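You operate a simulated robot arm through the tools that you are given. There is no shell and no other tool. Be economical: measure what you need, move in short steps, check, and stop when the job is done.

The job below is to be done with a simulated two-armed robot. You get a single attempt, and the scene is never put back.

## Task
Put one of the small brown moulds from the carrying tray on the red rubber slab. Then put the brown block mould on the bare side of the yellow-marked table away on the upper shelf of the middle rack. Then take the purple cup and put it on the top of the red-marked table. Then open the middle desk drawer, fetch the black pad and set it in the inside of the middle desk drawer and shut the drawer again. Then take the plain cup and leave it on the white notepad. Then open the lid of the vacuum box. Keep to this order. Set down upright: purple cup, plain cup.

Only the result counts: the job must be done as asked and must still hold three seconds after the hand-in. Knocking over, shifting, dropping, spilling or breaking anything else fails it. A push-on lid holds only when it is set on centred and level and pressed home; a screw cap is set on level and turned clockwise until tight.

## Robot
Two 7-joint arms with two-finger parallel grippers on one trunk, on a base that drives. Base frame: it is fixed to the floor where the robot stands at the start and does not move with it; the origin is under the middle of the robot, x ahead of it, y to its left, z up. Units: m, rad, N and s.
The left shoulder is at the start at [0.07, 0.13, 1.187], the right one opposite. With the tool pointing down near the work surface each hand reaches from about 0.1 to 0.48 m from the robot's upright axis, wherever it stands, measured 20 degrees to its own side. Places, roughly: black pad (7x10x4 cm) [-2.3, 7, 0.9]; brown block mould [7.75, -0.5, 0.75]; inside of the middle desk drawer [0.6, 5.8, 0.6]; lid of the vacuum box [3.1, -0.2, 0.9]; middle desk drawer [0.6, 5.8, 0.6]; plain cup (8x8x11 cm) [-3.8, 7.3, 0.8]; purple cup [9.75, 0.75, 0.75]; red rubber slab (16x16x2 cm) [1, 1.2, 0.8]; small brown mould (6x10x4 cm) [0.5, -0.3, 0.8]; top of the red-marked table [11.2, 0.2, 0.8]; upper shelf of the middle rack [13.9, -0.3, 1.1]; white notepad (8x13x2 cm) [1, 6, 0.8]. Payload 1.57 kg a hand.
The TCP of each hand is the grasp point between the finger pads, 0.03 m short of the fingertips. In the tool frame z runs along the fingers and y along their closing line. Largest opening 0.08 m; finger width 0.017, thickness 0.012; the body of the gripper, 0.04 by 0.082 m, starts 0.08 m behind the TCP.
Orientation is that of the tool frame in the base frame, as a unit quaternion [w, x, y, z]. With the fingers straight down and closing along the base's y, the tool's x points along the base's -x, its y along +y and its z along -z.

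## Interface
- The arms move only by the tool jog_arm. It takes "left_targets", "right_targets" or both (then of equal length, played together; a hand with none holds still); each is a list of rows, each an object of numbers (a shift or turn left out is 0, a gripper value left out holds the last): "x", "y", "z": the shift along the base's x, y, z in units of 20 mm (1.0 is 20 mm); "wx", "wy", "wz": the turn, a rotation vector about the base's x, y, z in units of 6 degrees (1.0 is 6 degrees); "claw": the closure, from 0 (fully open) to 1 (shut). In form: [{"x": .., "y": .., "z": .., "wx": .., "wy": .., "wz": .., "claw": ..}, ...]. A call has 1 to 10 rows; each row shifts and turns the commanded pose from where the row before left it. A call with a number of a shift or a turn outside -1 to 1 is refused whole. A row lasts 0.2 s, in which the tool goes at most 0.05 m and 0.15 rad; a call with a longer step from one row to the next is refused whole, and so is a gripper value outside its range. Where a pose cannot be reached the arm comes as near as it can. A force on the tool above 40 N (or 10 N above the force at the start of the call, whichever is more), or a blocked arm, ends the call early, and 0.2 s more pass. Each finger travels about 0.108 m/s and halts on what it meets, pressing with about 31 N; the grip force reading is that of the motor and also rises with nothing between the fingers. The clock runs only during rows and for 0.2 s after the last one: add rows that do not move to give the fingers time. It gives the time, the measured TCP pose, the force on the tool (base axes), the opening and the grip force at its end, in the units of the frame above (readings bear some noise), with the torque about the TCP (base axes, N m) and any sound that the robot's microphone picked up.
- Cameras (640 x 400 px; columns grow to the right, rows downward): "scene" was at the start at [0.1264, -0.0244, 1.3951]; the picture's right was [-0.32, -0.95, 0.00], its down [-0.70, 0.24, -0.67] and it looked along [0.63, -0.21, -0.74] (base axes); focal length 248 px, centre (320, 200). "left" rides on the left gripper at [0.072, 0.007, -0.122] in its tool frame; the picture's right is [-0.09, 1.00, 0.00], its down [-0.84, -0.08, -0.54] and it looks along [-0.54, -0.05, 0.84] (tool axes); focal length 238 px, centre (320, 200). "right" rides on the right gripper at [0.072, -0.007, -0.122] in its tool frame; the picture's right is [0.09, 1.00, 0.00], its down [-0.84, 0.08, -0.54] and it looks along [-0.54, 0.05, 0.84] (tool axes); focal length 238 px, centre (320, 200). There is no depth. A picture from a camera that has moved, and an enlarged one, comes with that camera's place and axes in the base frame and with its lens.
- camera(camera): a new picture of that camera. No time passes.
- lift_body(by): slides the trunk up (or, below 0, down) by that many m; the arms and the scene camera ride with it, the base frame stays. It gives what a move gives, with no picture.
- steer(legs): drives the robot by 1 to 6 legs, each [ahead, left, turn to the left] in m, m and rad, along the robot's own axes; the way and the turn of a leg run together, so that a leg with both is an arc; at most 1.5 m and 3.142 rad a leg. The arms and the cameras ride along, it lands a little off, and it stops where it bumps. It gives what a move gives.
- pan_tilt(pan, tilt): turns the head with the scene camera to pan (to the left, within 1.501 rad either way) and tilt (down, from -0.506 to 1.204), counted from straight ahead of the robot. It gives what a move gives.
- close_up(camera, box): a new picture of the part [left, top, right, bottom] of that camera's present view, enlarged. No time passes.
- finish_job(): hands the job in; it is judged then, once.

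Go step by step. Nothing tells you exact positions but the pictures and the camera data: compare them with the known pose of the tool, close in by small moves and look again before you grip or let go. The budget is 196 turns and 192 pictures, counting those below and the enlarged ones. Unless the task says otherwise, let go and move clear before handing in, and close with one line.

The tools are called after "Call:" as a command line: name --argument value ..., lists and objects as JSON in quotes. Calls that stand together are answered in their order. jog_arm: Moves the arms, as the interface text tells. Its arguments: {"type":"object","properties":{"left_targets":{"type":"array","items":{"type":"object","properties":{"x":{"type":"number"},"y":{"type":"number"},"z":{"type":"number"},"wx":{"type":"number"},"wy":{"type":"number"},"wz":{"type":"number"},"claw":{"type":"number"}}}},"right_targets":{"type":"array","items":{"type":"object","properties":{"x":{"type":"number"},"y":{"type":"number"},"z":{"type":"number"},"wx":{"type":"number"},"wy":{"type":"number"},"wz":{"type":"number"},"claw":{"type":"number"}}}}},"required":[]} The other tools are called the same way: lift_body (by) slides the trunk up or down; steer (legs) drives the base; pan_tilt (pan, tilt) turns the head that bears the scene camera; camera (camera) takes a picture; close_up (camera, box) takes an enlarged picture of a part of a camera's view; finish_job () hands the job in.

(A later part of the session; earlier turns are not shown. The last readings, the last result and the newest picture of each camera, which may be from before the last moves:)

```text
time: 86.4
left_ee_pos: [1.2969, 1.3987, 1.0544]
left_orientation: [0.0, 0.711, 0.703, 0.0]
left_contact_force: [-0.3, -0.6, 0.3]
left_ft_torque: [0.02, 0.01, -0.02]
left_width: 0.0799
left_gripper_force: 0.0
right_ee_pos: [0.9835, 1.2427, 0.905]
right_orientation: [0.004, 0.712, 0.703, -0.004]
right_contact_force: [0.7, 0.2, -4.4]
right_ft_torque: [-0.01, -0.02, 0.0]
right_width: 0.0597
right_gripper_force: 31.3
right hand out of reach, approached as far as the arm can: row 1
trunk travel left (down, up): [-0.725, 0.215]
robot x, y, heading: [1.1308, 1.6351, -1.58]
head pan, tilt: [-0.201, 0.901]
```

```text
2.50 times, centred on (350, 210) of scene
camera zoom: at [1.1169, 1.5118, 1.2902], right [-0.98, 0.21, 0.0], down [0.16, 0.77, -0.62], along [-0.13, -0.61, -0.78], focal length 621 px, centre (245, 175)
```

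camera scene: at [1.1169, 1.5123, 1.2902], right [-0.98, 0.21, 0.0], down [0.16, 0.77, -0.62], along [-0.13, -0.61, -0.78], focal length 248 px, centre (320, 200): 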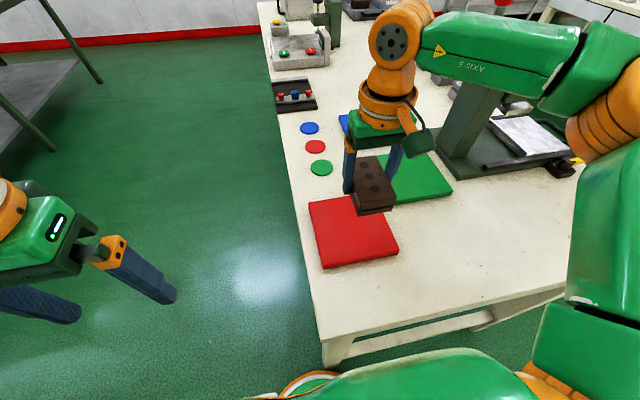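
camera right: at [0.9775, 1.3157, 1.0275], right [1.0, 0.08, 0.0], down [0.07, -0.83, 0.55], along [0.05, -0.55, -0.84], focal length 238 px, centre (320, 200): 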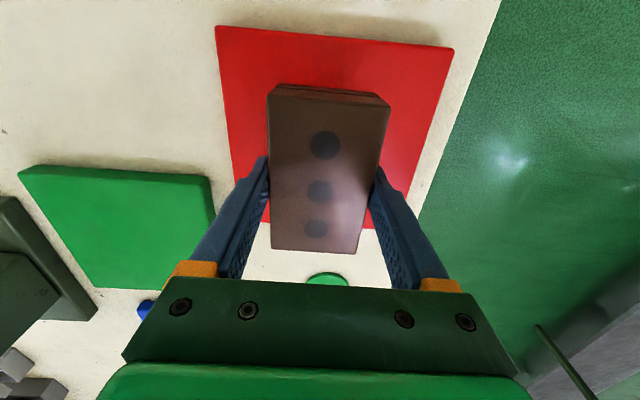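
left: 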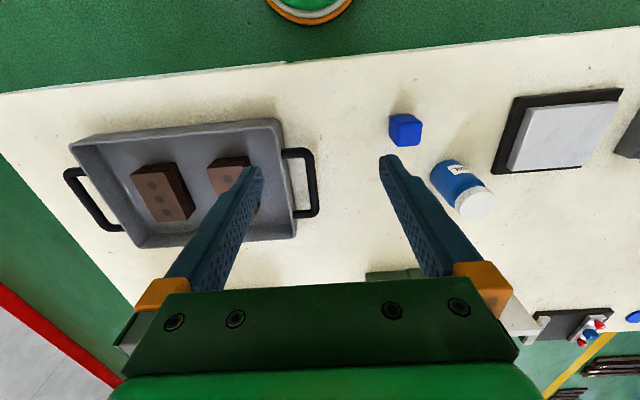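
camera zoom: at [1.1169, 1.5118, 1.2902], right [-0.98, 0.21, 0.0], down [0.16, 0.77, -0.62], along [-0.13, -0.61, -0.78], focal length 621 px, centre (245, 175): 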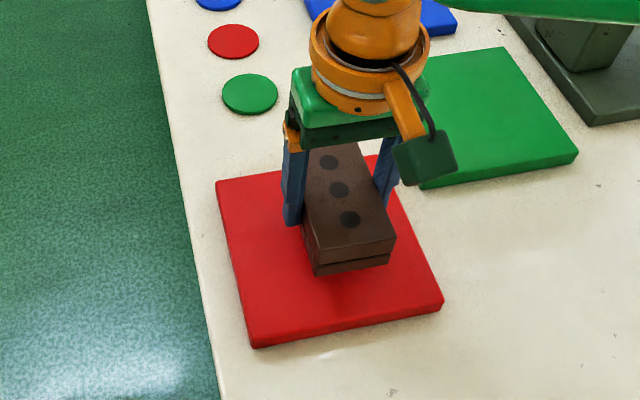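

It's well placed over the slab, whose top is at about z 0.84. Lowering gently to contact.

Call:
jog_arm --right_targets '[{"z": -0.35}, {"z": -0.35}, {"z": -0.3}, {"z": -0.2}, {}]'

Call:
close_up --camera "scene" --box '[270, 130, 430, 290]'

```text
time: 87.6
left_ee_pos: [1.2967, 1.399, 1.0537]
left_orientation: [-0.001, 0.712, 0.703, 0.001]
left_contact_force: [-0.7, 0.4, -1.0]
left_ft_torque: [-0.01, -0.01, 0.01]
left_width: 0.0803
left_gripper_force: 0.0
right_ee_pos: [0.98, 1.2463, 0.8834]
right_orientation: [0.005, 0.711, 0.703, -0.002]
right_contact_force: [-0.2, 0.8, -3.7]
right_ft_torque: [-0.01, 0.0, 0.01]
right_width: 0.0594
right_gripper_force: 31.0
right hand out of reach, approached as far as the arm can: row 1, 3
trunk travel left (down, up): [-0.725, 0.215]
robot x, y, heading: [1.1287, 1.6344, -1.575]
head pan, tilt: [-0.201, 0.901]
```

```text
2.50 times, centred on (350, 210) of scene
camera zoom: at [1.1169, 1.5117, 1.2901], right [-0.98, 0.21, 0.0], down [0.16, 0.77, -0.62], along [-0.13, -0.61, -0.78], focal length 621 px, centre (245, 175)
```

zoom: 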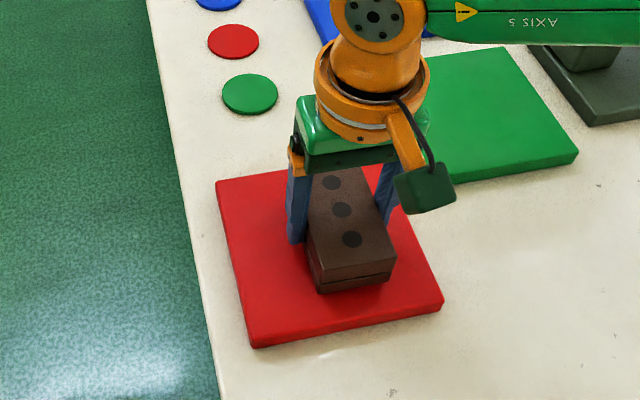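

The arm is at its reach limit, so I'll finish the descent with the trunk.

Call:
lift_body --by -0.006

```text
time: 88.2
left_ee_pos: [1.2958, 1.3984, 1.0481]
left_orientation: [0.0, 0.711, 0.703, 0.002]
left_contact_force: [0.3, 0.3, -0.8]
left_ft_torque: [-0.02, 0.01, 0.01]
left_width: 0.0797
left_gripper_force: 0.0
right_ee_pos: [0.9806, 1.246, 0.8772]
right_orientation: [0.004, 0.712, 0.702, -0.002]
right_contact_force: [-0.8, -0.2, -4.2]
right_ft_torque: [-0.02, 0.02, 0.01]
right_width: 0.0597
right_gripper_force: 30.9
trunk travel left (down, up): [-0.719, 0.221]
robot x, y, heading: [1.1303, 1.6338, -1.58]
head pan, tilt: [-0.201, 0.901]
```

Call:
lift_body --by -0.004

Call:
lift_body --by -0.003

Call:
close_up --camera "scene" --box '[310, 180, 400, 270]'

```text
time: 88.7
left_ee_pos: [1.2961, 1.3997, 1.0461]
left_orientation: [0.0, 0.711, 0.703, 0.0]
left_contact_force: [0.5, 0.0, -0.6]
left_ft_torque: [-0.03, 0.02, 0.0]
left_width: 0.08
left_gripper_force: 0.1
right_ee_pos: [0.9798, 1.2476, 0.8766]
right_orientation: [0.007, 0.712, 0.703, -0.006]
right_contact_force: [-4.9, -8.5, 24.5]
right_ft_torque: [-0.06, 0.53, 0.07]
right_width: 0.06
right_gripper_force: 31.6
trunk travel left (down, up): [-0.715, 0.225]
robot x, y, heading: [1.1294, 1.632, -1.587]
head pan, tilt: [-0.201, 0.901]
```

```text
time: 89.2
left_ee_pos: [1.297, 1.4019, 1.0422]
left_orientation: [0.0, 0.711, 0.704, 0.0]
left_contact_force: [-0.6, 0.7, -0.5]
left_ft_torque: [0.01, -0.02, -0.02]
left_width: 0.0799
left_gripper_force: 0.0
right_ee_pos: [0.9805, 1.2495, 0.8716]
right_orientation: [0.006, 0.712, 0.702, -0.003]
right_contact_force: [-3.6, -6.0, 24.1]
right_ft_torque: [-0.2, 0.5, 0.01]
right_width: 0.06
right_gripper_force: 31.2
trunk travel left (down, up): [-0.712, 0.228]
robot x, y, heading: [1.1337, 1.6327, -1.58]
head pan, tilt: [-0.201, 0.901]
```

```text
4.44 times, centred on (355, 225) of scene
camera zoom: at [1.1176, 1.5153, 1.2776], right [-0.98, 0.21, 0.0], down [0.16, 0.76, -0.62], along [-0.13, -0.61, -0.78], focal length 1104 px, centre (164, 89)
```

zoom: 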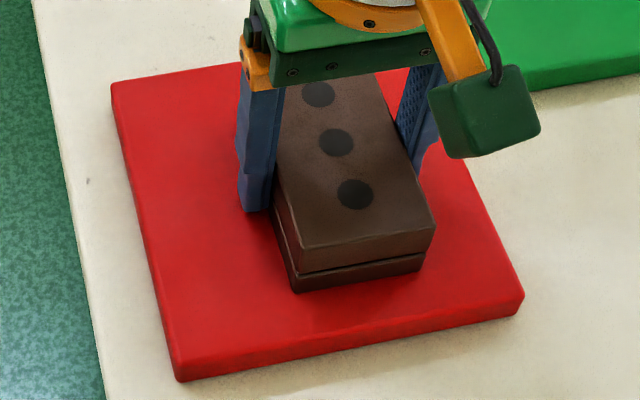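

The mould rests on the slab. I'll release it and rise.

Call:
jog_arm --right_targets '[{"claw": 0}, {}, {}]'

Call:
lift_body --by 0.15

Call:
camera --camera "scene"

```text
time: 90.0
left_ee_pos: [1.2971, 1.398, 1.0419]
left_orientation: [-0.001, 0.711, 0.703, 0.0]
left_contact_force: [-0.8, 1.0, -0.3]
left_ft_torque: [0.03, 0.02, -0.02]
left_width: 0.0797
left_gripper_force: 0.0
right_ee_pos: [0.9809, 1.2476, 0.8704]
right_orientation: [0.004, 0.711, 0.703, -0.003]
right_contact_force: [-0.3, 0.6, 0.0]
right_ft_torque: [-0.03, -0.03, 0.0]
right_width: 0.0801
right_gripper_force: 0.1
trunk travel left (down, up): [-0.712, 0.228]
robot x, y, heading: [1.1302, 1.6347, -1.58]
head pan, tilt: [-0.201, 0.901]
```

```text
time: 91.8
left_ee_pos: [1.2969, 1.3998, 1.1909]
left_orientation: [-0.001, 0.711, 0.703, 0.001]
left_contact_force: [0.9, -0.2, -0.6]
left_ft_torque: [0.01, 0.0, -0.02]
left_width: 0.0799
left_gripper_force: 0.1
right_ee_pos: [0.9817, 1.2471, 1.021]
right_orientation: [0.004, 0.711, 0.703, -0.002]
right_contact_force: [0.1, 0.1, 1.2]
right_ft_torque: [-0.01, 0.03, 0.0]
right_width: 0.0798
right_gripper_force: 0.0
trunk travel left (down, up): [-0.862, 0.078]
robot x, y, heading: [1.1285, 1.6363, -1.577]
head pan, tilt: [-0.201, 0.901]
```

```text
160 pictures are left
camera scene: at [1.1172, 1.5125, 1.4272], right [-0.98, 0.21, 0.0], down [0.16, 0.77, -0.62], along [-0.13, -0.61, -0.78], focal length 248 px, centre (320, 200)
```

scene: 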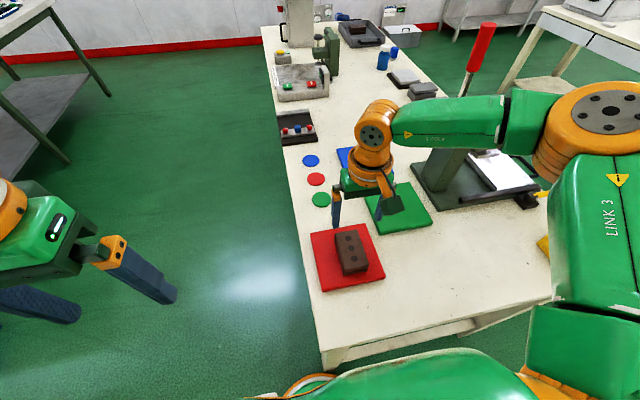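

The mould sits on the slab. I'll retract the arm, back off, turn and travel toward the yellow-marked table along the aisle at y ≈ 2.

Call:
jog_arm --right_targets '[{"y": 1}, {"y": 1}, {"y": 1}, {"y": 1}, {"y": 1}, {"y": 1}, {"y": 1}]'

Call:
steer --legs '[[-0.35, 0, 0], [0, 0, 1.577]]'

Call:
pan_tilt --pan 0 --tilt 0.3

Call:
camera --camera "scene"

```text
time: 93.4
left_ee_pos: [1.2979, 1.4007, 1.1916]
left_orientation: [-0.001, 0.711, 0.703, 0.001]
left_contact_force: [-0.1, 0.5, -0.6]
left_ft_torque: [0.02, 0.02, -0.02]
left_width: 0.0803
left_gripper_force: 0.1
right_ee_pos: [0.9829, 1.3881, 1.0186]
right_orientation: [0.005, 0.711, 0.703, -0.004]
right_contact_force: [0.0, 0.3, -0.4]
right_ft_torque: [-0.04, -0.01, 0.0]
right_width: 0.08
right_gripper_force: 0.0
trunk travel left (down, up): [-0.862, 0.078]
robot x, y, heading: [1.1332, 1.635, -1.586]
head pan, tilt: [-0.201, 0.901]
```

```text
time: 99.5
left_ee_pos: [1.3719, 2.15, 1.1904]
left_orientation: [-0.001, 0.003, 1.0, -0.001]
left_contact_force: [0.0, -0.7, -0.2]
left_ft_torque: [0.0, -0.04, -0.05]
left_width: 0.0798
left_gripper_force: 0.0
right_ee_pos: [1.3847, 1.8361, 1.0186]
right_orientation: [0.006, 0.004, 1.0, 0.001]
right_contact_force: [0.4, 0.2, -0.1]
right_ft_torque: [0.01, 0.01, -0.01]
right_width: 0.08
right_gripper_force: 0.1
trunk travel left (down, up): [-0.862, 0.078]
robot x, y, heading: [1.1352, 1.9862, -0.001]
head pan, tilt: [-0.201, 0.901]
```

```text
time: 100.5
left_ee_pos: [1.3707, 2.1489, 1.191]
left_orientation: [-0.001, 0.002, 1.0, 0.0]
left_contact_force: [0.3, 0.4, 1.0]
left_ft_torque: [-0.04, -0.02, -0.01]
left_width: 0.08
left_gripper_force: 0.0
right_ee_pos: [1.3852, 1.8356, 1.0187]
right_orientation: [0.005, 0.003, 1.0, 0.002]
right_contact_force: [-0.3, 0.4, 0.0]
right_ft_torque: [-0.03, -0.03, 0.02]
right_width: 0.0801
right_gripper_force: 0.1
trunk travel left (down, up): [-0.862, 0.078]
robot x, y, heading: [1.1338, 1.9812, -0.008]
head pan, tilt: [0.0, 0.3]
```

```text
159 pictures are left
camera scene: at [1.2804, 1.9838, 1.4794], right [-0.01, -1.0, 0.0], down [-0.3, 0.0, -0.95], along [0.95, -0.01, -0.3], focal length 248 px, centre (320, 200)
```

scene: 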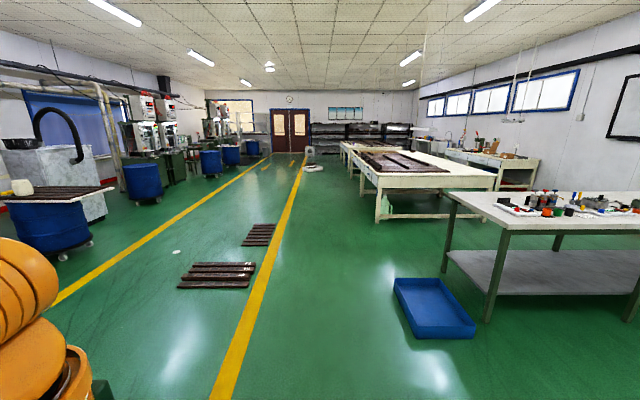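

The aisle ahead is clear until a white thing near x≈9. I'll drive 4.6 m along it.

Call:
steer --legs '[[1.5, 0, 0.008], [1.5, 0, 0], [1.5, 0, 0]]'

Call:
camera --camera "scene"

Call:
pan_tilt --pan -0.8 --tilt 0.35

Call:
camera --camera "scene"

```text
time: 121.9
left_ee_pos: [5.8618, 2.1191, 1.1915]
left_orientation: [-0.001, 0.008, 1.0, -0.001]
left_contact_force: [0.4, 0.0, 0.2]
left_ft_torque: [0.0, -0.01, 0.0]
left_width: 0.0801
left_gripper_force: 0.1
right_ee_pos: [5.873, 1.8056, 1.02]
right_orientation: [0.005, 0.009, 1.0, 0.002]
right_contact_force: [0.3, -0.8, 0.2]
right_ft_torque: [-0.01, 0.0, 0.0]
right_width: 0.0801
right_gripper_force: 0.0
trunk travel left (down, up): [-0.862, 0.078]
robot x, y, heading: [5.6279, 1.9562, -0.016]
head pan, tilt: [0.0, 0.3]
```

```text
158 pictures are left
camera scene: at [5.7692, 1.9552, 1.4796], right [-0.02, -1.0, 0.0], down [-0.3, 0.0, -0.96], along [0.96, -0.02, -0.3], focal length 248 px, centre (320, 200)
```

scene: 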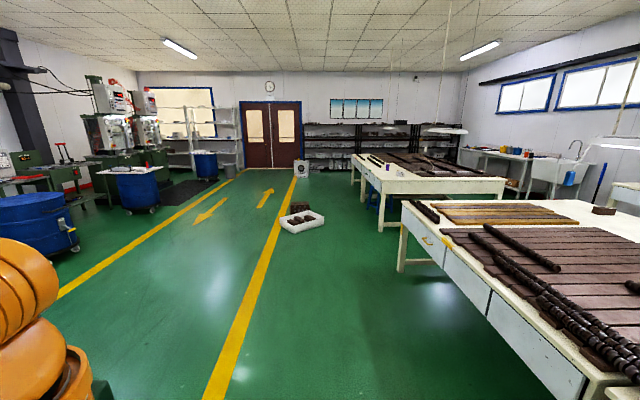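

```text
time: 123.0
left_ee_pos: [5.8614, 2.119, 1.1912]
left_orientation: [-0.001, 0.008, 1.0, 0.0]
left_contact_force: [-0.3, -0.3, 0.3]
left_ft_torque: [0.03, -0.03, 0.03]
left_width: 0.0799
left_gripper_force: 0.1
right_ee_pos: [5.8735, 1.806, 1.0193]
right_orientation: [0.005, 0.009, 1.0, 0.001]
right_contact_force: [0.5, 0.0, 0.1]
right_ft_torque: [-0.01, 0.01, -0.01]
right_width: 0.08
right_gripper_force: 0.0
trunk travel left (down, up): [-0.862, 0.078]
robot x, y, heading: [5.6269, 1.9607, -0.022]
head pan, tilt: [-0.799, 0.351]
```

```text
157 pictures are left
camera scene: at [5.7404, 1.8891, 1.4748], right [-0.73, -0.69, 0.0], down [-0.24, 0.25, -0.94], along [0.64, -0.68, -0.34], focal length 248 px, centre (320, 200)
```

scene: 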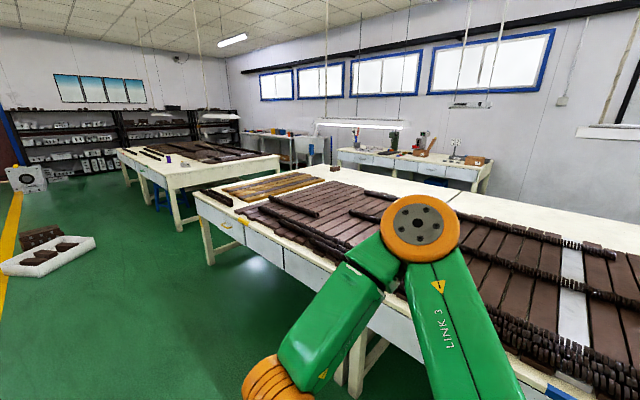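

The yellow-marked table ends at about x = 7.95 with a brown block near (7.7, -0.4). I'll drive to the gap beyond it (x ≈ 8.4) and turn to face it.

Call:
steer --legs '[[1.4, 0, 0.02], [1.37, 0, 0], [0, 0, 3.14]]'

Call:
pan_tilt --pan 0.9 --tilt 0.5

Call:
camera --camera "scene"

Call:
pan_tilt --pan 1.5 --tilt 0.5

Call:
camera --camera "scene"

```text
time: 143.9
left_ee_pos: [8.1902, 1.8113, 1.1914]
left_orientation: [0.0, 0.999, 0.034, 0.0]
left_contact_force: [0.4, 0.7, 0.6]
left_ft_torque: [0.01, -0.01, 0.01]
left_width: 0.08
left_gripper_force: 0.0
right_ee_pos: [8.1536, 2.1239, 1.0191]
right_orientation: [0.002, 0.999, 0.033, -0.005]
right_contact_force: [0.4, -0.7, -0.3]
right_ft_torque: [0.01, 0.0, -0.04]
right_width: 0.08
right_gripper_force: 0.1
trunk travel left (down, up): [-0.862, 0.078]
robot x, y, heading: [8.4126, 1.9927, -3.075]
head pan, tilt: [-0.799, 0.351]
```

```text
time: 145.7
left_ee_pos: [8.1899, 1.8114, 1.1919]
left_orientation: [0.0, 0.999, 0.034, 0.001]
left_contact_force: [0.1, 0.8, -0.5]
left_ft_torque: [-0.02, -0.03, -0.01]
left_width: 0.0799
left_gripper_force: 0.1
right_ee_pos: [8.154, 2.1257, 1.0196]
right_orientation: [0.002, 0.999, 0.033, -0.005]
right_contact_force: [-0.5, -1.1, 0.3]
right_ft_torque: [0.0, 0.01, 0.02]
right_width: 0.0798
right_gripper_force: 0.1
trunk travel left (down, up): [-0.862, 0.078]
robot x, y, heading: [8.4109, 1.9936, -3.072]
head pan, tilt: [0.901, 0.499]
```

```text
156 pictures are left
camera scene: at [8.3127, 1.9168, 1.4611], right [-0.82, 0.57, 0.0], down [0.27, 0.39, -0.88], along [-0.5, -0.72, -0.48], focal length 248 px, centre (320, 200)
```

scene: 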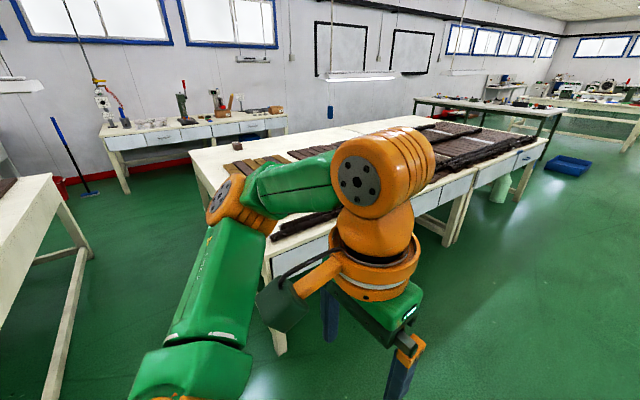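

```text
time: 146.7
left_ee_pos: [8.1892, 1.8109, 1.1909]
left_orientation: [0.0, 0.999, 0.035, 0.002]
left_contact_force: [0.5, 0.8, -0.7]
left_ft_torque: [0.05, -0.01, 0.0]
left_width: 0.08
left_gripper_force: 0.1
right_ee_pos: [8.1525, 2.1249, 1.0198]
right_orientation: [0.002, 0.999, 0.033, -0.005]
right_contact_force: [1.0, 0.5, 0.4]
right_ft_torque: [0.0, 0.03, 0.0]
right_width: 0.0803
right_gripper_force: 0.0
trunk travel left (down, up): [-0.862, 0.078]
robot x, y, heading: [8.4102, 1.9953, -3.075]
head pan, tilt: [1.499, 0.499]
```

```text
155 pictures are left
camera scene: at [8.3639, 1.9008, 1.4611], right [-1.0, 0.0, 0.0], down [0.0, 0.48, -0.88], along [0.0, -0.88, -0.48], focal length 248 px, centre (320, 200)
```

scene: 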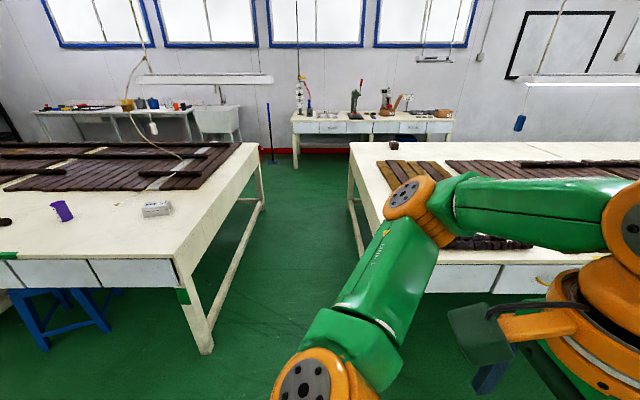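

The block is at about (7.7, -0.35) near the south side of the table (edge y ≈ -0.45). I'll come at it from the south: turn to face +y, reverse down the gap, then strafe west.

Call:
steer --legs '[[0, 0, -1.637], [0, -0.1, 0]]'

Call:
steer --legs '[[-1.0, 0, 0]]'

Call:
pan_tilt --pan 0.6 --tilt 0.7

Call:
camera --camera "scene"

```text
time: 151.8
left_ee_pos: [8.3417, 2.2293, 1.1901]
left_orientation: [0.0, -0.704, 0.71, -0.001]
left_contact_force: [-0.2, -0.9, -0.5]
left_ft_torque: [0.01, -0.02, -0.02]
left_width: 0.08
left_gripper_force: 0.0
right_ee_pos: [8.6571, 2.2423, 1.0202]
right_orientation: [0.005, -0.703, 0.711, 0.003]
right_contact_force: [0.1, -0.9, -0.5]
right_ft_torque: [0.03, -0.04, 0.01]
right_width: 0.0803
right_gripper_force: 0.2
trunk travel left (down, up): [-0.862, 0.078]
robot x, y, heading: [8.5126, 1.9944, 1.566]
head pan, tilt: [1.499, 0.499]
```

```text
time: 157.1
left_ee_pos: [8.3346, 1.2145, 1.1908]
left_orientation: [-0.001, -0.701, 0.714, -0.001]
left_contact_force: [0.1, -0.4, -0.3]
left_ft_torque: [-0.01, -0.02, -0.02]
left_width: 0.0799
left_gripper_force: 0.0
right_ee_pos: [8.6485, 1.2234, 1.0185]
right_orientation: [0.002, -0.7, 0.714, 0.005]
right_contact_force: [-0.4, 0.2, -0.9]
right_ft_torque: [0.02, -0.02, -0.03]
right_width: 0.0799
right_gripper_force: 0.0
trunk travel left (down, up): [-0.862, 0.078]
robot x, y, heading: [8.4972, 0.9712, 1.549]
head pan, tilt: [1.499, 0.499]
```

```text
time: 158.3
left_ee_pos: [8.3346, 1.2135, 1.1922]
left_orientation: [0.0, -0.701, 0.713, -0.001]
left_contact_force: [-0.3, 0.3, 0.3]
left_ft_torque: [-0.02, 0.04, 0.02]
left_width: 0.0801
left_gripper_force: 0.0
right_ee_pos: [8.6499, 1.222, 1.019]
right_orientation: [0.002, -0.7, 0.714, 0.005]
right_contact_force: [-0.6, -1.2, 0.4]
right_ft_torque: [0.0, 0.02, -0.01]
right_width: 0.0801
right_gripper_force: 0.1
trunk travel left (down, up): [-0.862, 0.078]
robot x, y, heading: [8.4988, 0.9756, 1.555]
head pan, tilt: [0.6, 0.7]
```

```text
154 pictures are left
camera scene: at [8.4538, 1.0969, 1.4434], right [0.83, 0.55, 0.0], down [0.35, -0.54, -0.76], along [-0.42, 0.64, -0.64], focal length 248 px, centre (320, 200)
```

scene: 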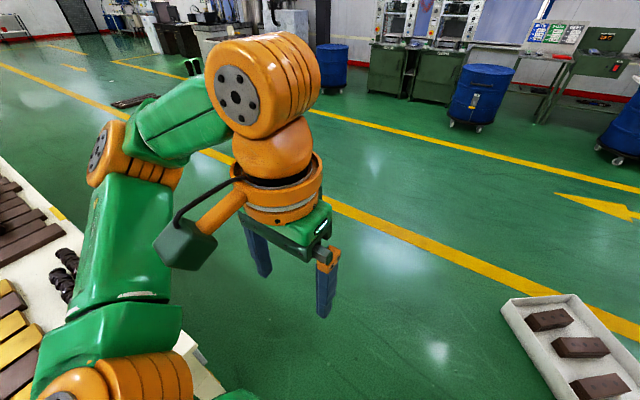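

Clear so far. I'll continue reversing to y ≈ -0.95.

Call:
steer --legs '[[-1.0, 0, 0.012], [-0.93, 0, 0.01]]'

Call:
pan_tilt --pan 0.9 --tilt 0.5

Call:
camera --camera "scene"

```text
time: 162.1
left_ee_pos: [8.3228, 0.4659, 1.1895]
left_orientation: [-0.004, -0.704, 0.71, -0.003]
left_contact_force: [0.1, 0.9, 0.5]
left_ft_torque: [0.01, 0.0, -0.04]
left_width: 0.0798
left_gripper_force: 0.0
right_ee_pos: [8.6358, 0.4766, 1.0168]
right_orientation: [-0.001, -0.705, 0.71, 0.002]
right_contact_force: [0.4, 0.4, 0.4]
right_ft_torque: [-0.01, 0.01, 0.0]
right_width: 0.0798
right_gripper_force: 0.2
trunk travel left (down, up): [-0.862, 0.078]
robot x, y, heading: [8.4854, 0.2178, 1.566]
head pan, tilt: [0.6, 0.7]
stopped in leg 1: the robot was blocked; the commanded pose is now the measured one
```

```text
time: 162.9
left_ee_pos: [8.3226, 0.4653, 1.1893]
left_orientation: [-0.005, -0.704, 0.71, -0.004]
left_contact_force: [-0.6, 0.4, -0.9]
left_ft_torque: [0.01, -0.02, -0.01]
left_width: 0.0801
left_gripper_force: 0.0
right_ee_pos: [8.636, 0.4759, 1.0159]
right_orientation: [-0.001, -0.704, 0.71, 0.001]
right_contact_force: [-0.5, 0.4, 0.7]
right_ft_torque: [-0.01, -0.02, 0.0]
right_width: 0.0797
right_gripper_force: 0.1
trunk travel left (down, up): [-0.862, 0.078]
robot x, y, heading: [8.4835, 0.2189, 1.565]
head pan, tilt: [0.901, 0.499]
```

```text
153 pictures are left
camera scene: at [8.4183, 0.3402, 1.46], right [0.63, 0.78, -0.01], down [0.37, -0.31, -0.88], along [-0.68, 0.55, -0.48], focal length 248 px, centre (320, 200)
```

scene: 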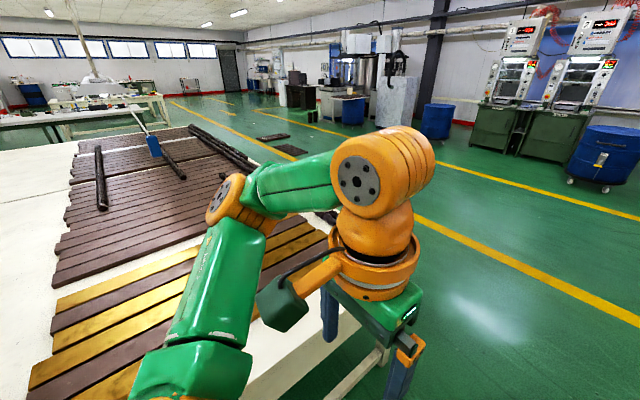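

The robot was blocked. I'll look to both sides to see by what.

Call:
pan_tilt --pan 1.5 --tilt 0.7

Call:
camera --camera "scene"

Call:
pan_tilt --pan -1.5 --tilt 0.7

Call:
camera --camera "scene"

```text
time: 163.9
left_ee_pos: [8.3221, 0.4662, 1.1886]
left_orientation: [-0.005, -0.705, 0.71, -0.004]
left_contact_force: [1.0, -0.1, 0.1]
left_ft_torque: [0.01, 0.03, 0.01]
left_width: 0.08
left_gripper_force: 0.1
right_ee_pos: [8.6364, 0.4754, 1.0164]
right_orientation: [-0.001, -0.704, 0.71, 0.0]
right_contact_force: [-0.3, -0.2, -1.3]
right_ft_torque: [-0.01, 0.01, 0.03]
right_width: 0.0798
right_gripper_force: 0.1
trunk travel left (down, up): [-0.862, 0.078]
robot x, y, heading: [8.4876, 0.2225, 1.565]
head pan, tilt: [1.499, 0.7]
```

```text
152 pictures are left
camera scene: at [8.4044, 0.2897, 1.4429], right [0.08, 1.0, -0.01], down [0.64, -0.06, -0.77], along [-0.76, 0.06, -0.64], focal length 248 px, centre (320, 200)
```

scene: 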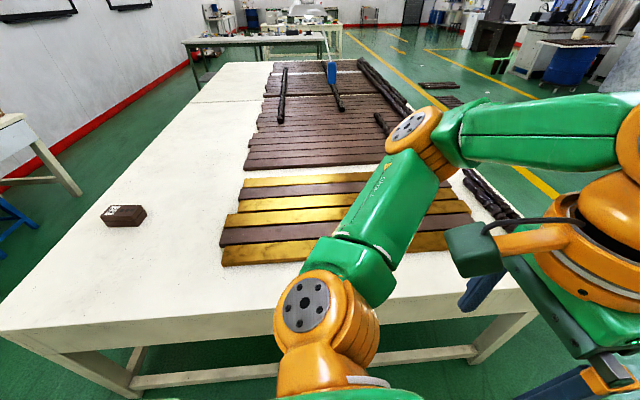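

```text
time: 166.5
left_ee_pos: [8.3216, 0.4657, 1.1895]
left_orientation: [-0.005, -0.704, 0.71, -0.003]
left_contact_force: [0.0, -0.2, 0.5]
left_ft_torque: [0.03, -0.02, 0.01]
left_width: 0.08
left_gripper_force: 0.0
right_ee_pos: [8.6359, 0.4751, 1.0158]
right_orientation: [0.0, -0.704, 0.711, 0.0]
right_contact_force: [-0.8, -0.2, 0.7]
right_ft_torque: [-0.02, -0.02, 0.04]
right_width: 0.08
right_gripper_force: 0.0
trunk travel left (down, up): [-0.862, 0.078]
robot x, y, heading: [8.4851, 0.2175, 1.56]
head pan, tilt: [-1.499, 0.7]
```

```text
151 pictures are left
camera scene: at [8.5738, 0.2882, 1.4427], right [0.06, -1.0, 0.01], down [-0.64, -0.05, -0.76], along [0.76, 0.04, -0.65], focal length 248 px, centre (320, 200)
```

scene: 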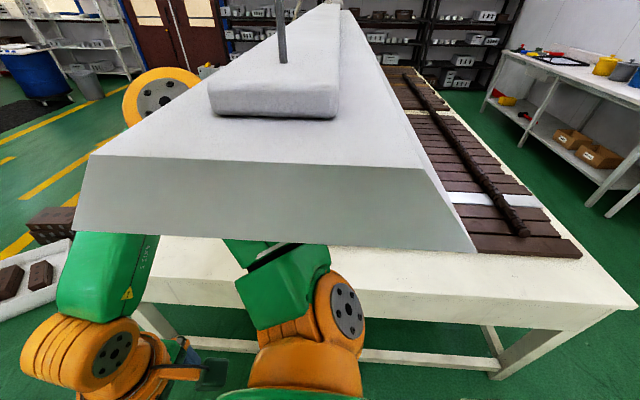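

My right shoulder bumped a hanging lamp (west end x ≈ 8.65, z ≈ 1.35). I'll go back forward, turn to face the yellow table and pass the lamp sideways at x ≈ 8.36.

Call:
steer --legs '[[0.7, 0, 0], [0, 0, 1.58]]'

Call:
camera --camera "scene"

```text
time: 174.2
left_ee_pos: [8.2507, 0.7692, 1.1924]
left_orientation: [-0.001, 1.0, -0.01, 0.001]
left_contact_force: [-0.5, 0.1, -0.2]
left_ft_torque: [0.02, 0.0, 0.04]
left_width: 0.08
left_gripper_force: 0.0
right_ee_pos: [8.242, 1.0835, 1.0199]
right_orientation: [0.001, 1.0, -0.01, -0.004]
right_contact_force: [-0.1, 0.9, 0.6]
right_ft_torque: [0.01, 0.02, 0.0]
right_width: 0.0801
right_gripper_force: 0.0
trunk travel left (down, up): [-0.862, 0.078]
robot x, y, heading: [8.4877, 0.9315, 3.118]
head pan, tilt: [-1.499, 0.7]
```

```text
150 pictures are left
camera scene: at [8.4365, 1.0183, 1.4434], right [1.0, 0.05, 0.0], down [0.03, -0.64, -0.76], along [-0.04, 0.76, -0.64], focal length 248 px, centre (320, 200)
```

scene: 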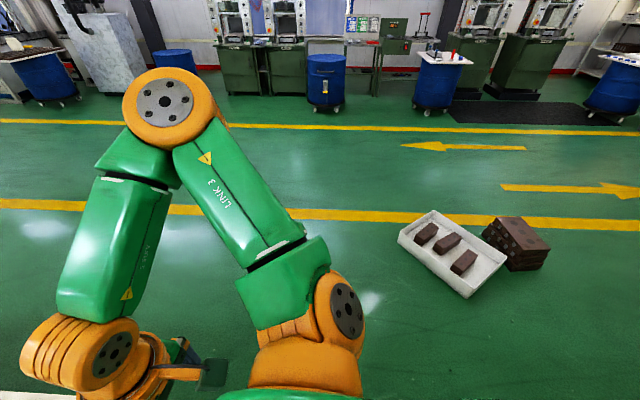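

Now forward 0.12 and look left along the gap to check lamp clearance.

Call:
steer --legs '[[0.13, 0, 0.02]]'

Call:
pan_tilt --pan 1.5 --tilt 0.3

Call:
camera --camera "scene"

```text
time: 175.4
left_ee_pos: [8.1294, 0.7653, 1.191]
left_orientation: [0.0, 1.0, 0.001, -0.001]
left_contact_force: [-0.4, 0.7, -0.7]
left_ft_torque: [0.02, 0.01, 0.0]
left_width: 0.0801
left_gripper_force: 0.1
right_ee_pos: [8.1142, 1.0793, 1.0197]
right_orientation: [0.0, 1.0, 0.001, -0.006]
right_contact_force: [1.2, 0.6, 0.3]
right_ft_torque: [0.02, -0.01, 0.03]
right_width: 0.0802
right_gripper_force: 0.0
trunk travel left (down, up): [-0.862, 0.078]
robot x, y, heading: [8.3595, 0.9303, -3.141]
head pan, tilt: [-1.499, 0.7]
```

```text
time: 178.1
left_ee_pos: [8.1263, 0.7661, 1.1915]
left_orientation: [0.0, 1.0, 0.0, 0.001]
left_contact_force: [0.5, -0.6, -0.2]
left_ft_torque: [0.02, -0.02, -0.04]
left_width: 0.0801
left_gripper_force: 0.1
right_ee_pos: [8.1107, 1.0796, 1.0193]
right_orientation: [0.001, 1.0, 0.001, -0.004]
right_contact_force: [1.3, 0.6, 0.5]
right_ft_torque: [0.02, 0.01, 0.0]
right_width: 0.0801
right_gripper_force: 0.0
trunk travel left (down, up): [-0.862, 0.078]
robot x, y, heading: [8.3591, 0.9322, -3.138]
head pan, tilt: [1.499, 0.3]
```

```text
149 pictures are left
camera scene: at [8.3053, 0.8401, 1.4795], right [-1.0, 0.07, 0.0], down [0.02, 0.3, -0.96], along [-0.07, -0.95, -0.3], focal length 248 px, centre (320, 200)
```

scene: 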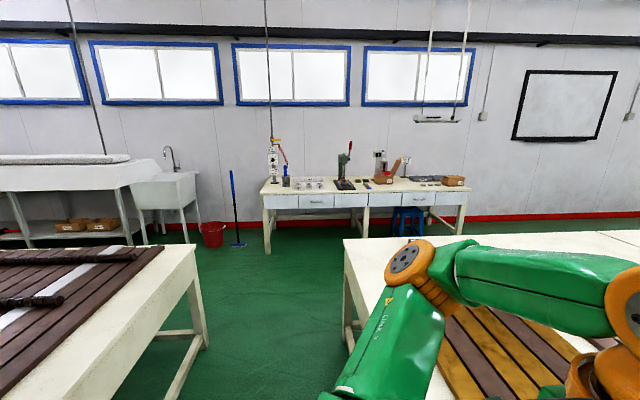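

The lamp end is at x ≈ 8.67 and my back should clear it. Strafing south.

Call:
steer --legs '[[0, 0.95, 0], [0, 0.95, 0]]'

Call:
camera --camera "scene"

```text
time: 187.7
left_ee_pos: [8.1605, -1.1542, 1.1922]
left_orientation: [0.001, 1.0, 0.008, 0.001]
left_contact_force: [0.8, 0.8, 0.4]
left_ft_torque: [0.02, -0.02, -0.01]
left_width: 0.08
left_gripper_force: 0.1
right_ee_pos: [8.1401, -0.8398, 1.0188]
right_orientation: [0.003, 1.0, 0.009, -0.004]
right_contact_force: [0.1, 0.3, 0.5]
right_ft_torque: [0.0, 0.04, 0.03]
right_width: 0.0802
right_gripper_force: 0.0
trunk travel left (down, up): [-0.862, 0.078]
robot x, y, heading: [8.3928, -0.9832, -3.124]
head pan, tilt: [1.499, 0.3]
```

```text
148 pictures are left
camera scene: at [8.3388, -1.076, 1.4796], right [-1.0, 0.05, 0.0], down [0.02, 0.29, -0.96], along [-0.05, -0.95, -0.29], focal length 248 px, centre (320, 200)
```

scene: 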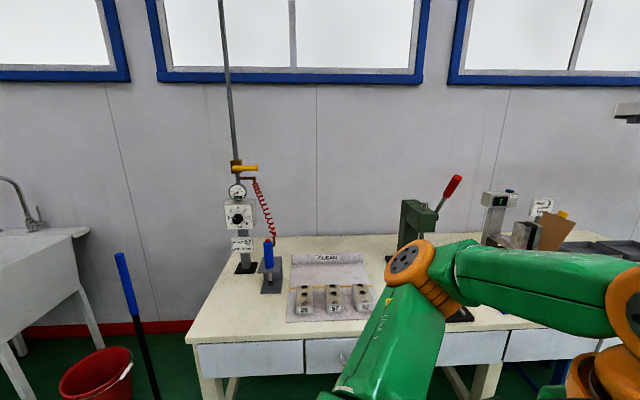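

The corridor is wide. I'll go west 0.68 and turn to face north.

Call:
steer --legs '[[0.7, 0, -0.017], [0, 0, -1.571]]'

Call:
pan_tilt --pan 0 --tilt 0.8

Call:
camera --camera "scene"

```text
time: 195.3
left_ee_pos: [7.519, -0.7618, 1.1915]
left_orientation: [0.001, 0.715, -0.699, 0.0]
left_contact_force: [0.0, -0.3, 0.3]
left_ft_torque: [0.01, 0.0, 0.01]
left_width: 0.0798
left_gripper_force: 0.0
right_ee_pos: [7.8326, -0.7389, 1.0186]
right_orientation: [-0.003, 0.715, -0.699, -0.004]
right_contact_force: [-0.5, -0.1, -0.1]
right_ft_torque: [-0.01, 0.01, 0.04]
right_width: 0.0799
right_gripper_force: 0.1
trunk travel left (down, up): [-0.862, 0.078]
robot x, y, heading: [7.6914, -0.9942, 1.597]
head pan, tilt: [1.499, 0.3]
```

```text
time: 196.9
left_ee_pos: [7.5191, -0.7621, 1.1926]
left_orientation: [0.001, 0.715, -0.699, 0.0]
left_contact_force: [-0.2, -0.6, -0.1]
left_ft_torque: [0.01, -0.02, 0.01]
left_width: 0.0802
left_gripper_force: 0.2
right_ee_pos: [7.8322, -0.7404, 1.0185]
right_orientation: [-0.003, 0.715, -0.699, -0.004]
right_contact_force: [0.3, 0.1, -0.7]
right_ft_torque: [-0.02, 0.03, 0.0]
right_width: 0.0799
right_gripper_force: 0.0
trunk travel left (down, up): [-0.862, 0.078]
robot x, y, heading: [7.6937, -0.9913, 1.596]
head pan, tilt: [0.0, 0.799]
```

```text
147 pictures are left
camera scene: at [7.6897, -0.861, 1.4352], right [1.0, 0.02, 0.0], down [0.02, -0.72, -0.7], along [-0.02, 0.7, -0.72], focal length 248 px, centre (320, 200)
```

scene: 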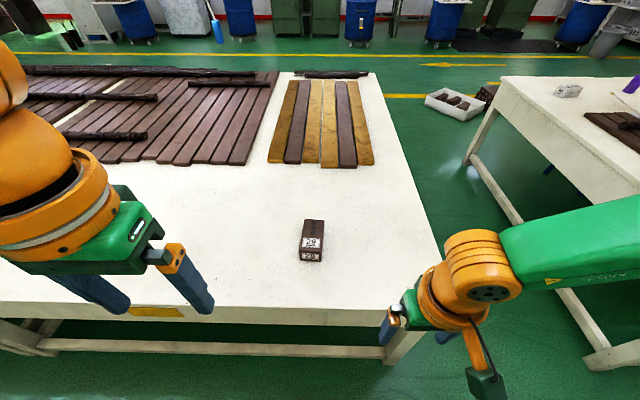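

The block is at about (7.66, -0.42), 0.2 m in from the edge at y ≈ -0.62. I'll take a close-up of it and then drive in.

Call:
close_up --camera "scene" --box '[270, 200, 350, 280]'

Call:
steer --legs '[[0.17, 0.17, -0.026]]'

Call:
lift_body --by -0.13

Call:
camera --camera "right"

```text
5.00 times, centred on (310, 240) of scene
camera zoom: at [7.6897, -0.861, 1.4352], right [1.0, 0.02, 0.0], down [0.02, -0.72, -0.7], along [-0.02, 0.7, -0.72], focal length 1242 px, centre (370, 0)
```

zoom: 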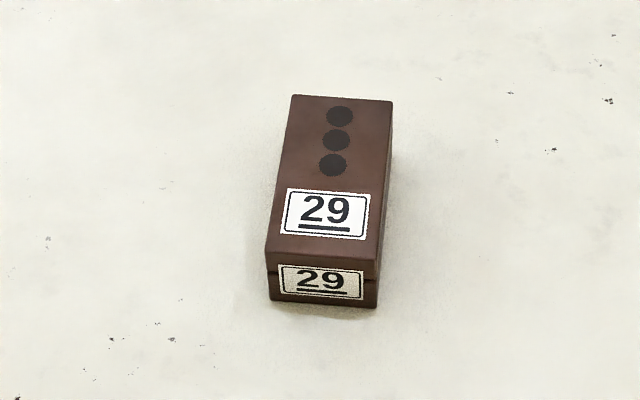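

```text
time: 198.7
left_ee_pos: [7.354, -0.5946, 1.1917]
left_orientation: [-0.001, -0.706, 0.709, 0.001]
left_contact_force: [0.1, 1.0, 0.9]
left_ft_torque: [0.0, 0.01, 0.0]
left_width: 0.08
left_gripper_force: 0.1
right_ee_pos: [7.668, -0.5814, 1.0201]
right_orientation: [0.003, -0.706, 0.709, 0.006]
right_contact_force: [0.3, -0.4, 0.1]
right_ft_torque: [0.04, 0.02, -0.01]
right_width: 0.0799
right_gripper_force: 0.0
trunk travel left (down, up): [-0.862, 0.078]
robot x, y, heading: [7.5183, -0.8276, 1.563]
head pan, tilt: [0.0, 0.799]
```

```text
time: 200.2
left_ee_pos: [7.3519, -0.5935, 1.0607]
left_orientation: [-0.001, -0.706, 0.708, -0.001]
left_contact_force: [0.4, 0.8, -0.5]
left_ft_torque: [-0.02, 0.04, -0.02]
left_width: 0.0798
left_gripper_force: 0.0
right_ee_pos: [7.6676, -0.5794, 0.8888]
right_orientation: [0.002, -0.706, 0.708, 0.004]
right_contact_force: [0.0, -0.3, 0.2]
right_ft_torque: [0.02, -0.01, 0.01]
right_width: 0.0802
right_gripper_force: 0.1
trunk travel left (down, up): [-0.732, 0.208]
robot x, y, heading: [7.5169, -0.8262, 1.565]
head pan, tilt: [0.0, 0.799]
```

```text
145 pictures are left
camera right: at [7.6726, -0.6528, 1.0113], right [-1.0, -0.09, 0.0], down [-0.07, 0.83, 0.55], along [-0.05, 0.55, -0.84], focal length 238 px, centre (320, 200)
```

right: 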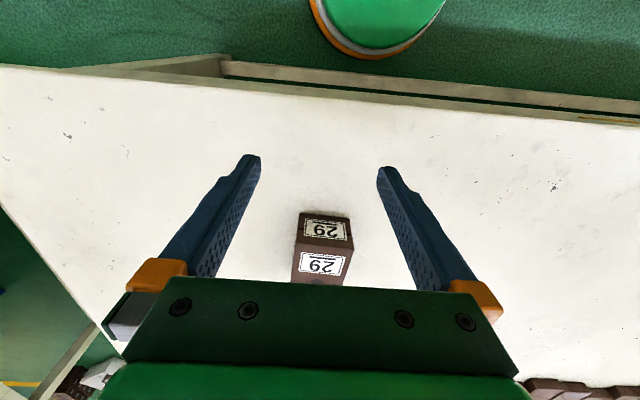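

The block is about 6 × 12 × 4.7 cm, centred at about (7.656, -0.434), lying along y. I'll move the right hand above it.

Call:
jog_arm --right_targets '[{"z": 1}, {"z": 1}, {"z": 1, "y": 0.3}, {"y": 1}, {"y": 1}, {"y": 1}, {"y": 1}, {"y": 1}, {"y": 1, "x": -0.3}, {"y": 1, "x": -0.3}]'

Call:
camera --camera "right"

```text
time: 202.4
left_ee_pos: [7.3528, -0.5913, 1.0608]
left_orientation: [-0.002, -0.706, 0.708, -0.001]
left_contact_force: [-0.4, -1.3, -0.1]
left_ft_torque: [0.01, 0.0, -0.01]
left_width: 0.0801
left_gripper_force: 0.0
right_ee_pos: [7.6571, -0.434, 0.9485]
right_orientation: [0.001, -0.705, 0.709, 0.004]
right_contact_force: [-0.2, -0.1, 0.4]
right_ft_torque: [-0.01, 0.01, 0.0]
right_width: 0.0797
right_gripper_force: 0.0
trunk travel left (down, up): [-0.732, 0.208]
robot x, y, heading: [7.5193, -0.828, 1.567]
head pan, tilt: [0.0, 0.799]
```

```text
144 pictures are left
camera right: at [7.6633, -0.5081, 1.071], right [-1.0, -0.09, 0.0], down [-0.07, 0.83, 0.55], along [-0.05, 0.55, -0.84], focal length 238 px, centre (320, 200)
```

right: 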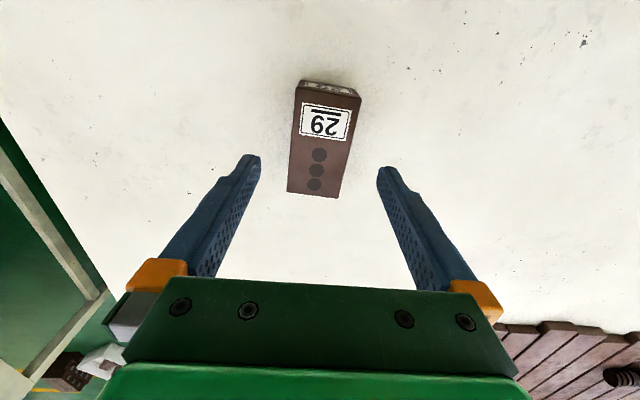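

Cross-checking the views puts the block top at z ≈ 0.81, the table at ≈ 0.756 and the centre at (7.654, -0.405). I'll shift forward, lower the trunk and look again.

Call:
jog_arm --right_targets '[{"y": 0.8, "wz": -0.3}, {"y": 0.6, "wz": -0.3}, {}]'

Call:
lift_body --by -0.06

Call:
camera --camera "right"

```text
time: 203.2
left_ee_pos: [7.3521, -0.5917, 1.0618]
left_orientation: [-0.001, -0.706, 0.708, -0.001]
left_contact_force: [0.7, 0.0, 0.2]
left_ft_torque: [0.01, -0.01, -0.01]
left_width: 0.0797
left_gripper_force: 0.0
right_ee_pos: [7.6703, -0.4227, 0.949]
right_orientation: [0.003, -0.683, 0.731, 0.005]
right_contact_force: [-0.1, 0.8, -0.2]
right_ft_torque: [0.0, 0.02, 0.01]
right_width: 0.0804
right_gripper_force: 0.1
right hand out of reach, approached as far as the arm can: row 1, 2
trunk travel left (down, up): [-0.732, 0.208]
robot x, y, heading: [7.5169, -0.8297, 1.564]
head pan, tilt: [0.0, 0.799]
```

```text
time: 204.2
left_ee_pos: [7.3529, -0.5931, 1.0023]
left_orientation: [0.0, -0.706, 0.708, 0.0]
left_contact_force: [0.3, -1.2, 0.3]
left_ft_torque: [-0.02, -0.02, 0.02]
left_width: 0.0802
left_gripper_force: 0.1
right_ee_pos: [7.6693, -0.4233, 0.8884]
right_orientation: [0.003, -0.683, 0.731, 0.004]
right_contact_force: [0.7, 0.3, -0.8]
right_ft_torque: [-0.01, 0.0, 0.04]
right_width: 0.0799
right_gripper_force: 0.0
trunk travel left (down, up): [-0.672, 0.268]
robot x, y, heading: [7.5178, -0.8264, 1.562]
head pan, tilt: [0.0, 0.799]
```

```text
143 pictures are left
camera right: at [7.672, -0.497, 1.0113], right [-1.0, -0.03, 0.0], down [-0.02, 0.83, 0.55], along [-0.02, 0.55, -0.83], focal length 238 px, centre (320, 200)
```

right: 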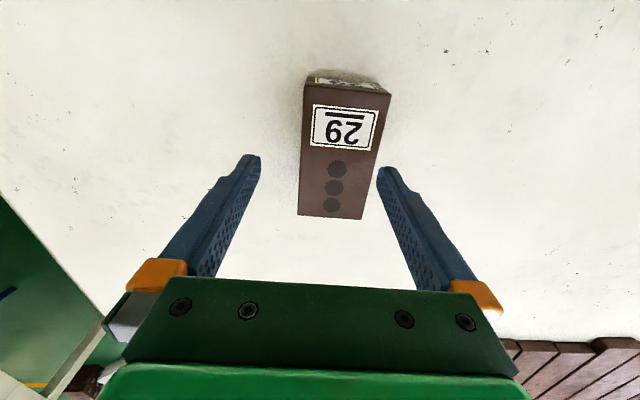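

I'm at reach limit again, so I'll drive 4 cm closer and centre over the block (7.653, -0.406).

Call:
steer --legs '[[0.04, 0, 0]]'

Call:
jog_arm --right_targets '[{"y": -0.6, "x": -0.4}, {"y": -0.6, "x": -0.4}, {}]'

Call:
camera --camera "right"

```text
time: 205.1
left_ee_pos: [7.3524, -0.5548, 1.0013]
left_orientation: [-0.001, -0.705, 0.709, 0.001]
left_contact_force: [0.4, -0.1, 0.5]
left_ft_torque: [-0.01, 0.02, -0.01]
left_width: 0.08
left_gripper_force: 0.0
right_ee_pos: [7.6712, -0.3867, 0.8893]
right_orientation: [0.003, -0.683, 0.731, 0.006]
right_contact_force: [-0.4, -0.3, 0.1]
right_ft_torque: [0.01, -0.02, 0.01]
right_width: 0.0802
right_gripper_force: 0.1
trunk travel left (down, up): [-0.672, 0.268]
robot x, y, heading: [7.5211, -0.7888, 1.567]
head pan, tilt: [0.0, 0.799]
```

```text
time: 205.9
left_ee_pos: [7.352, -0.5538, 1.0005]
left_orientation: [-0.002, -0.705, 0.709, 0.0]
left_contact_force: [-0.3, 0.0, 0.9]
left_ft_torque: [0.01, -0.03, -0.04]
left_width: 0.0799
left_gripper_force: 0.0
right_ee_pos: [7.6538, -0.4075, 0.8889]
right_orientation: [0.002, -0.683, 0.731, 0.005]
right_contact_force: [1.2, 0.4, -0.2]
right_ft_torque: [0.02, -0.01, 0.01]
right_width: 0.08
right_gripper_force: 0.1
trunk travel left (down, up): [-0.672, 0.268]
robot x, y, heading: [7.5165, -0.7878, 1.563]
head pan, tilt: [0.0, 0.799]
```

```text
142 pictures are left
camera right: at [7.6558, -0.4815, 1.0111], right [-1.0, -0.02, 0.0], down [-0.02, 0.83, 0.55], along [-0.02, 0.55, -0.83], focal length 238 px, centre (320, 200)
```

right: 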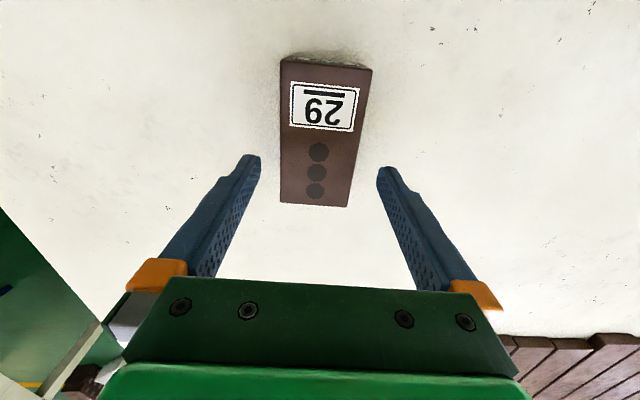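

Centred. Lowering with the trunk.

Call:
lift_body --by -0.088

Call:
camera --camera "right"

```text
time: 207.2
left_ee_pos: [7.3526, -0.5541, 0.9126]
left_orientation: [-0.001, -0.705, 0.709, -0.001]
left_contact_force: [0.0, -0.2, 0.1]
left_ft_torque: [-0.02, 0.02, 0.0]
left_width: 0.0799
left_gripper_force: 0.0
right_ee_pos: [7.6541, -0.4081, 0.8005]
right_orientation: [0.003, -0.683, 0.731, 0.005]
right_contact_force: [0.1, 0.4, 0.4]
right_ft_torque: [0.03, -0.01, 0.01]
right_width: 0.08
right_gripper_force: 0.1
trunk travel left (down, up): [-0.584, 0.356]
robot x, y, heading: [7.5156, -0.7896, 1.566]
head pan, tilt: [0.0, 0.799]
```

```text
141 pictures are left
camera right: at [7.6558, -0.482, 0.9233], right [-1.0, -0.02, 0.0], down [-0.02, 0.83, 0.55], along [-0.02, 0.55, -0.83], focal length 238 px, centre (320, 200)
```

right: 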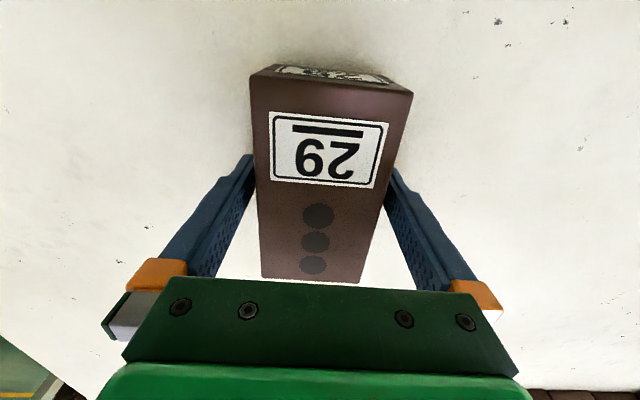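

The fingers straddle the block. Gripping, then lifting a bit.

Call:
jog_arm --right_targets '[{"claw": 1}, {"claw": 1}, {"claw": 1}, {"claw": 1}]'

Call:
lift_body --by 0.15

Call:
camera --camera "right"

```text
time: 208.2
left_ee_pos: [7.353, -0.5541, 0.9133]
left_orientation: [-0.002, -0.705, 0.709, 0.0]
left_contact_force: [0.2, 0.2, 0.6]
left_ft_torque: [0.01, -0.01, 0.0]
left_width: 0.0801
left_gripper_force: 0.0
right_ee_pos: [7.654, -0.4078, 0.8001]
right_orientation: [0.002, -0.682, 0.731, 0.006]
right_contact_force: [1.5, -0.8, 3.4]
right_ft_torque: [-0.46, -0.41, 0.09]
right_width: 0.0659
right_gripper_force: 30.6
trunk travel left (down, up): [-0.584, 0.356]
robot x, y, heading: [7.5194, -0.7883, 1.566]
head pan, tilt: [0.0, 0.799]
```

```text
time: 209.9
left_ee_pos: [7.3521, -0.5513, 1.0632]
left_orientation: [-0.003, -0.705, 0.709, -0.001]
left_contact_force: [0.7, 0.2, -0.8]
left_ft_torque: [-0.02, 0.0, -0.02]
left_width: 0.0801
left_gripper_force: 0.2
right_ee_pos: [7.6543, -0.4077, 0.9515]
right_orientation: [0.002, -0.683, 0.73, 0.004]
right_contact_force: [0.4, 0.9, -7.4]
right_ft_torque: [-0.01, -0.01, 0.0]
right_width: 0.0658
right_gripper_force: 30.9
trunk travel left (down, up): [-0.734, 0.206]
robot x, y, heading: [7.5159, -0.785, 1.56]
head pan, tilt: [0.0, 0.799]
```

```text
140 pictures are left
camera right: at [7.6562, -0.4805, 1.0727], right [-1.0, -0.02, 0.0], down [-0.02, 0.83, 0.55], along [-0.02, 0.55, -0.84], focal length 238 px, centre (320, 200)
```

right: 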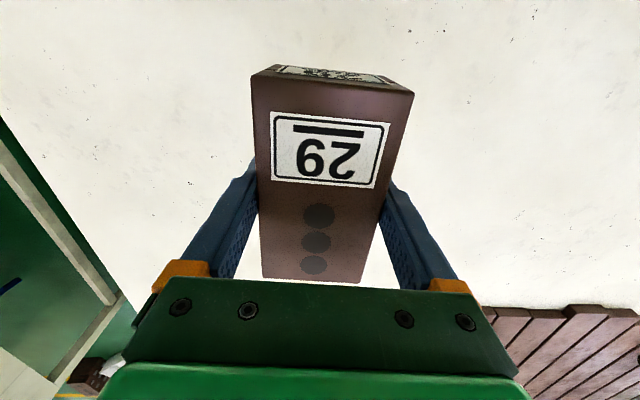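

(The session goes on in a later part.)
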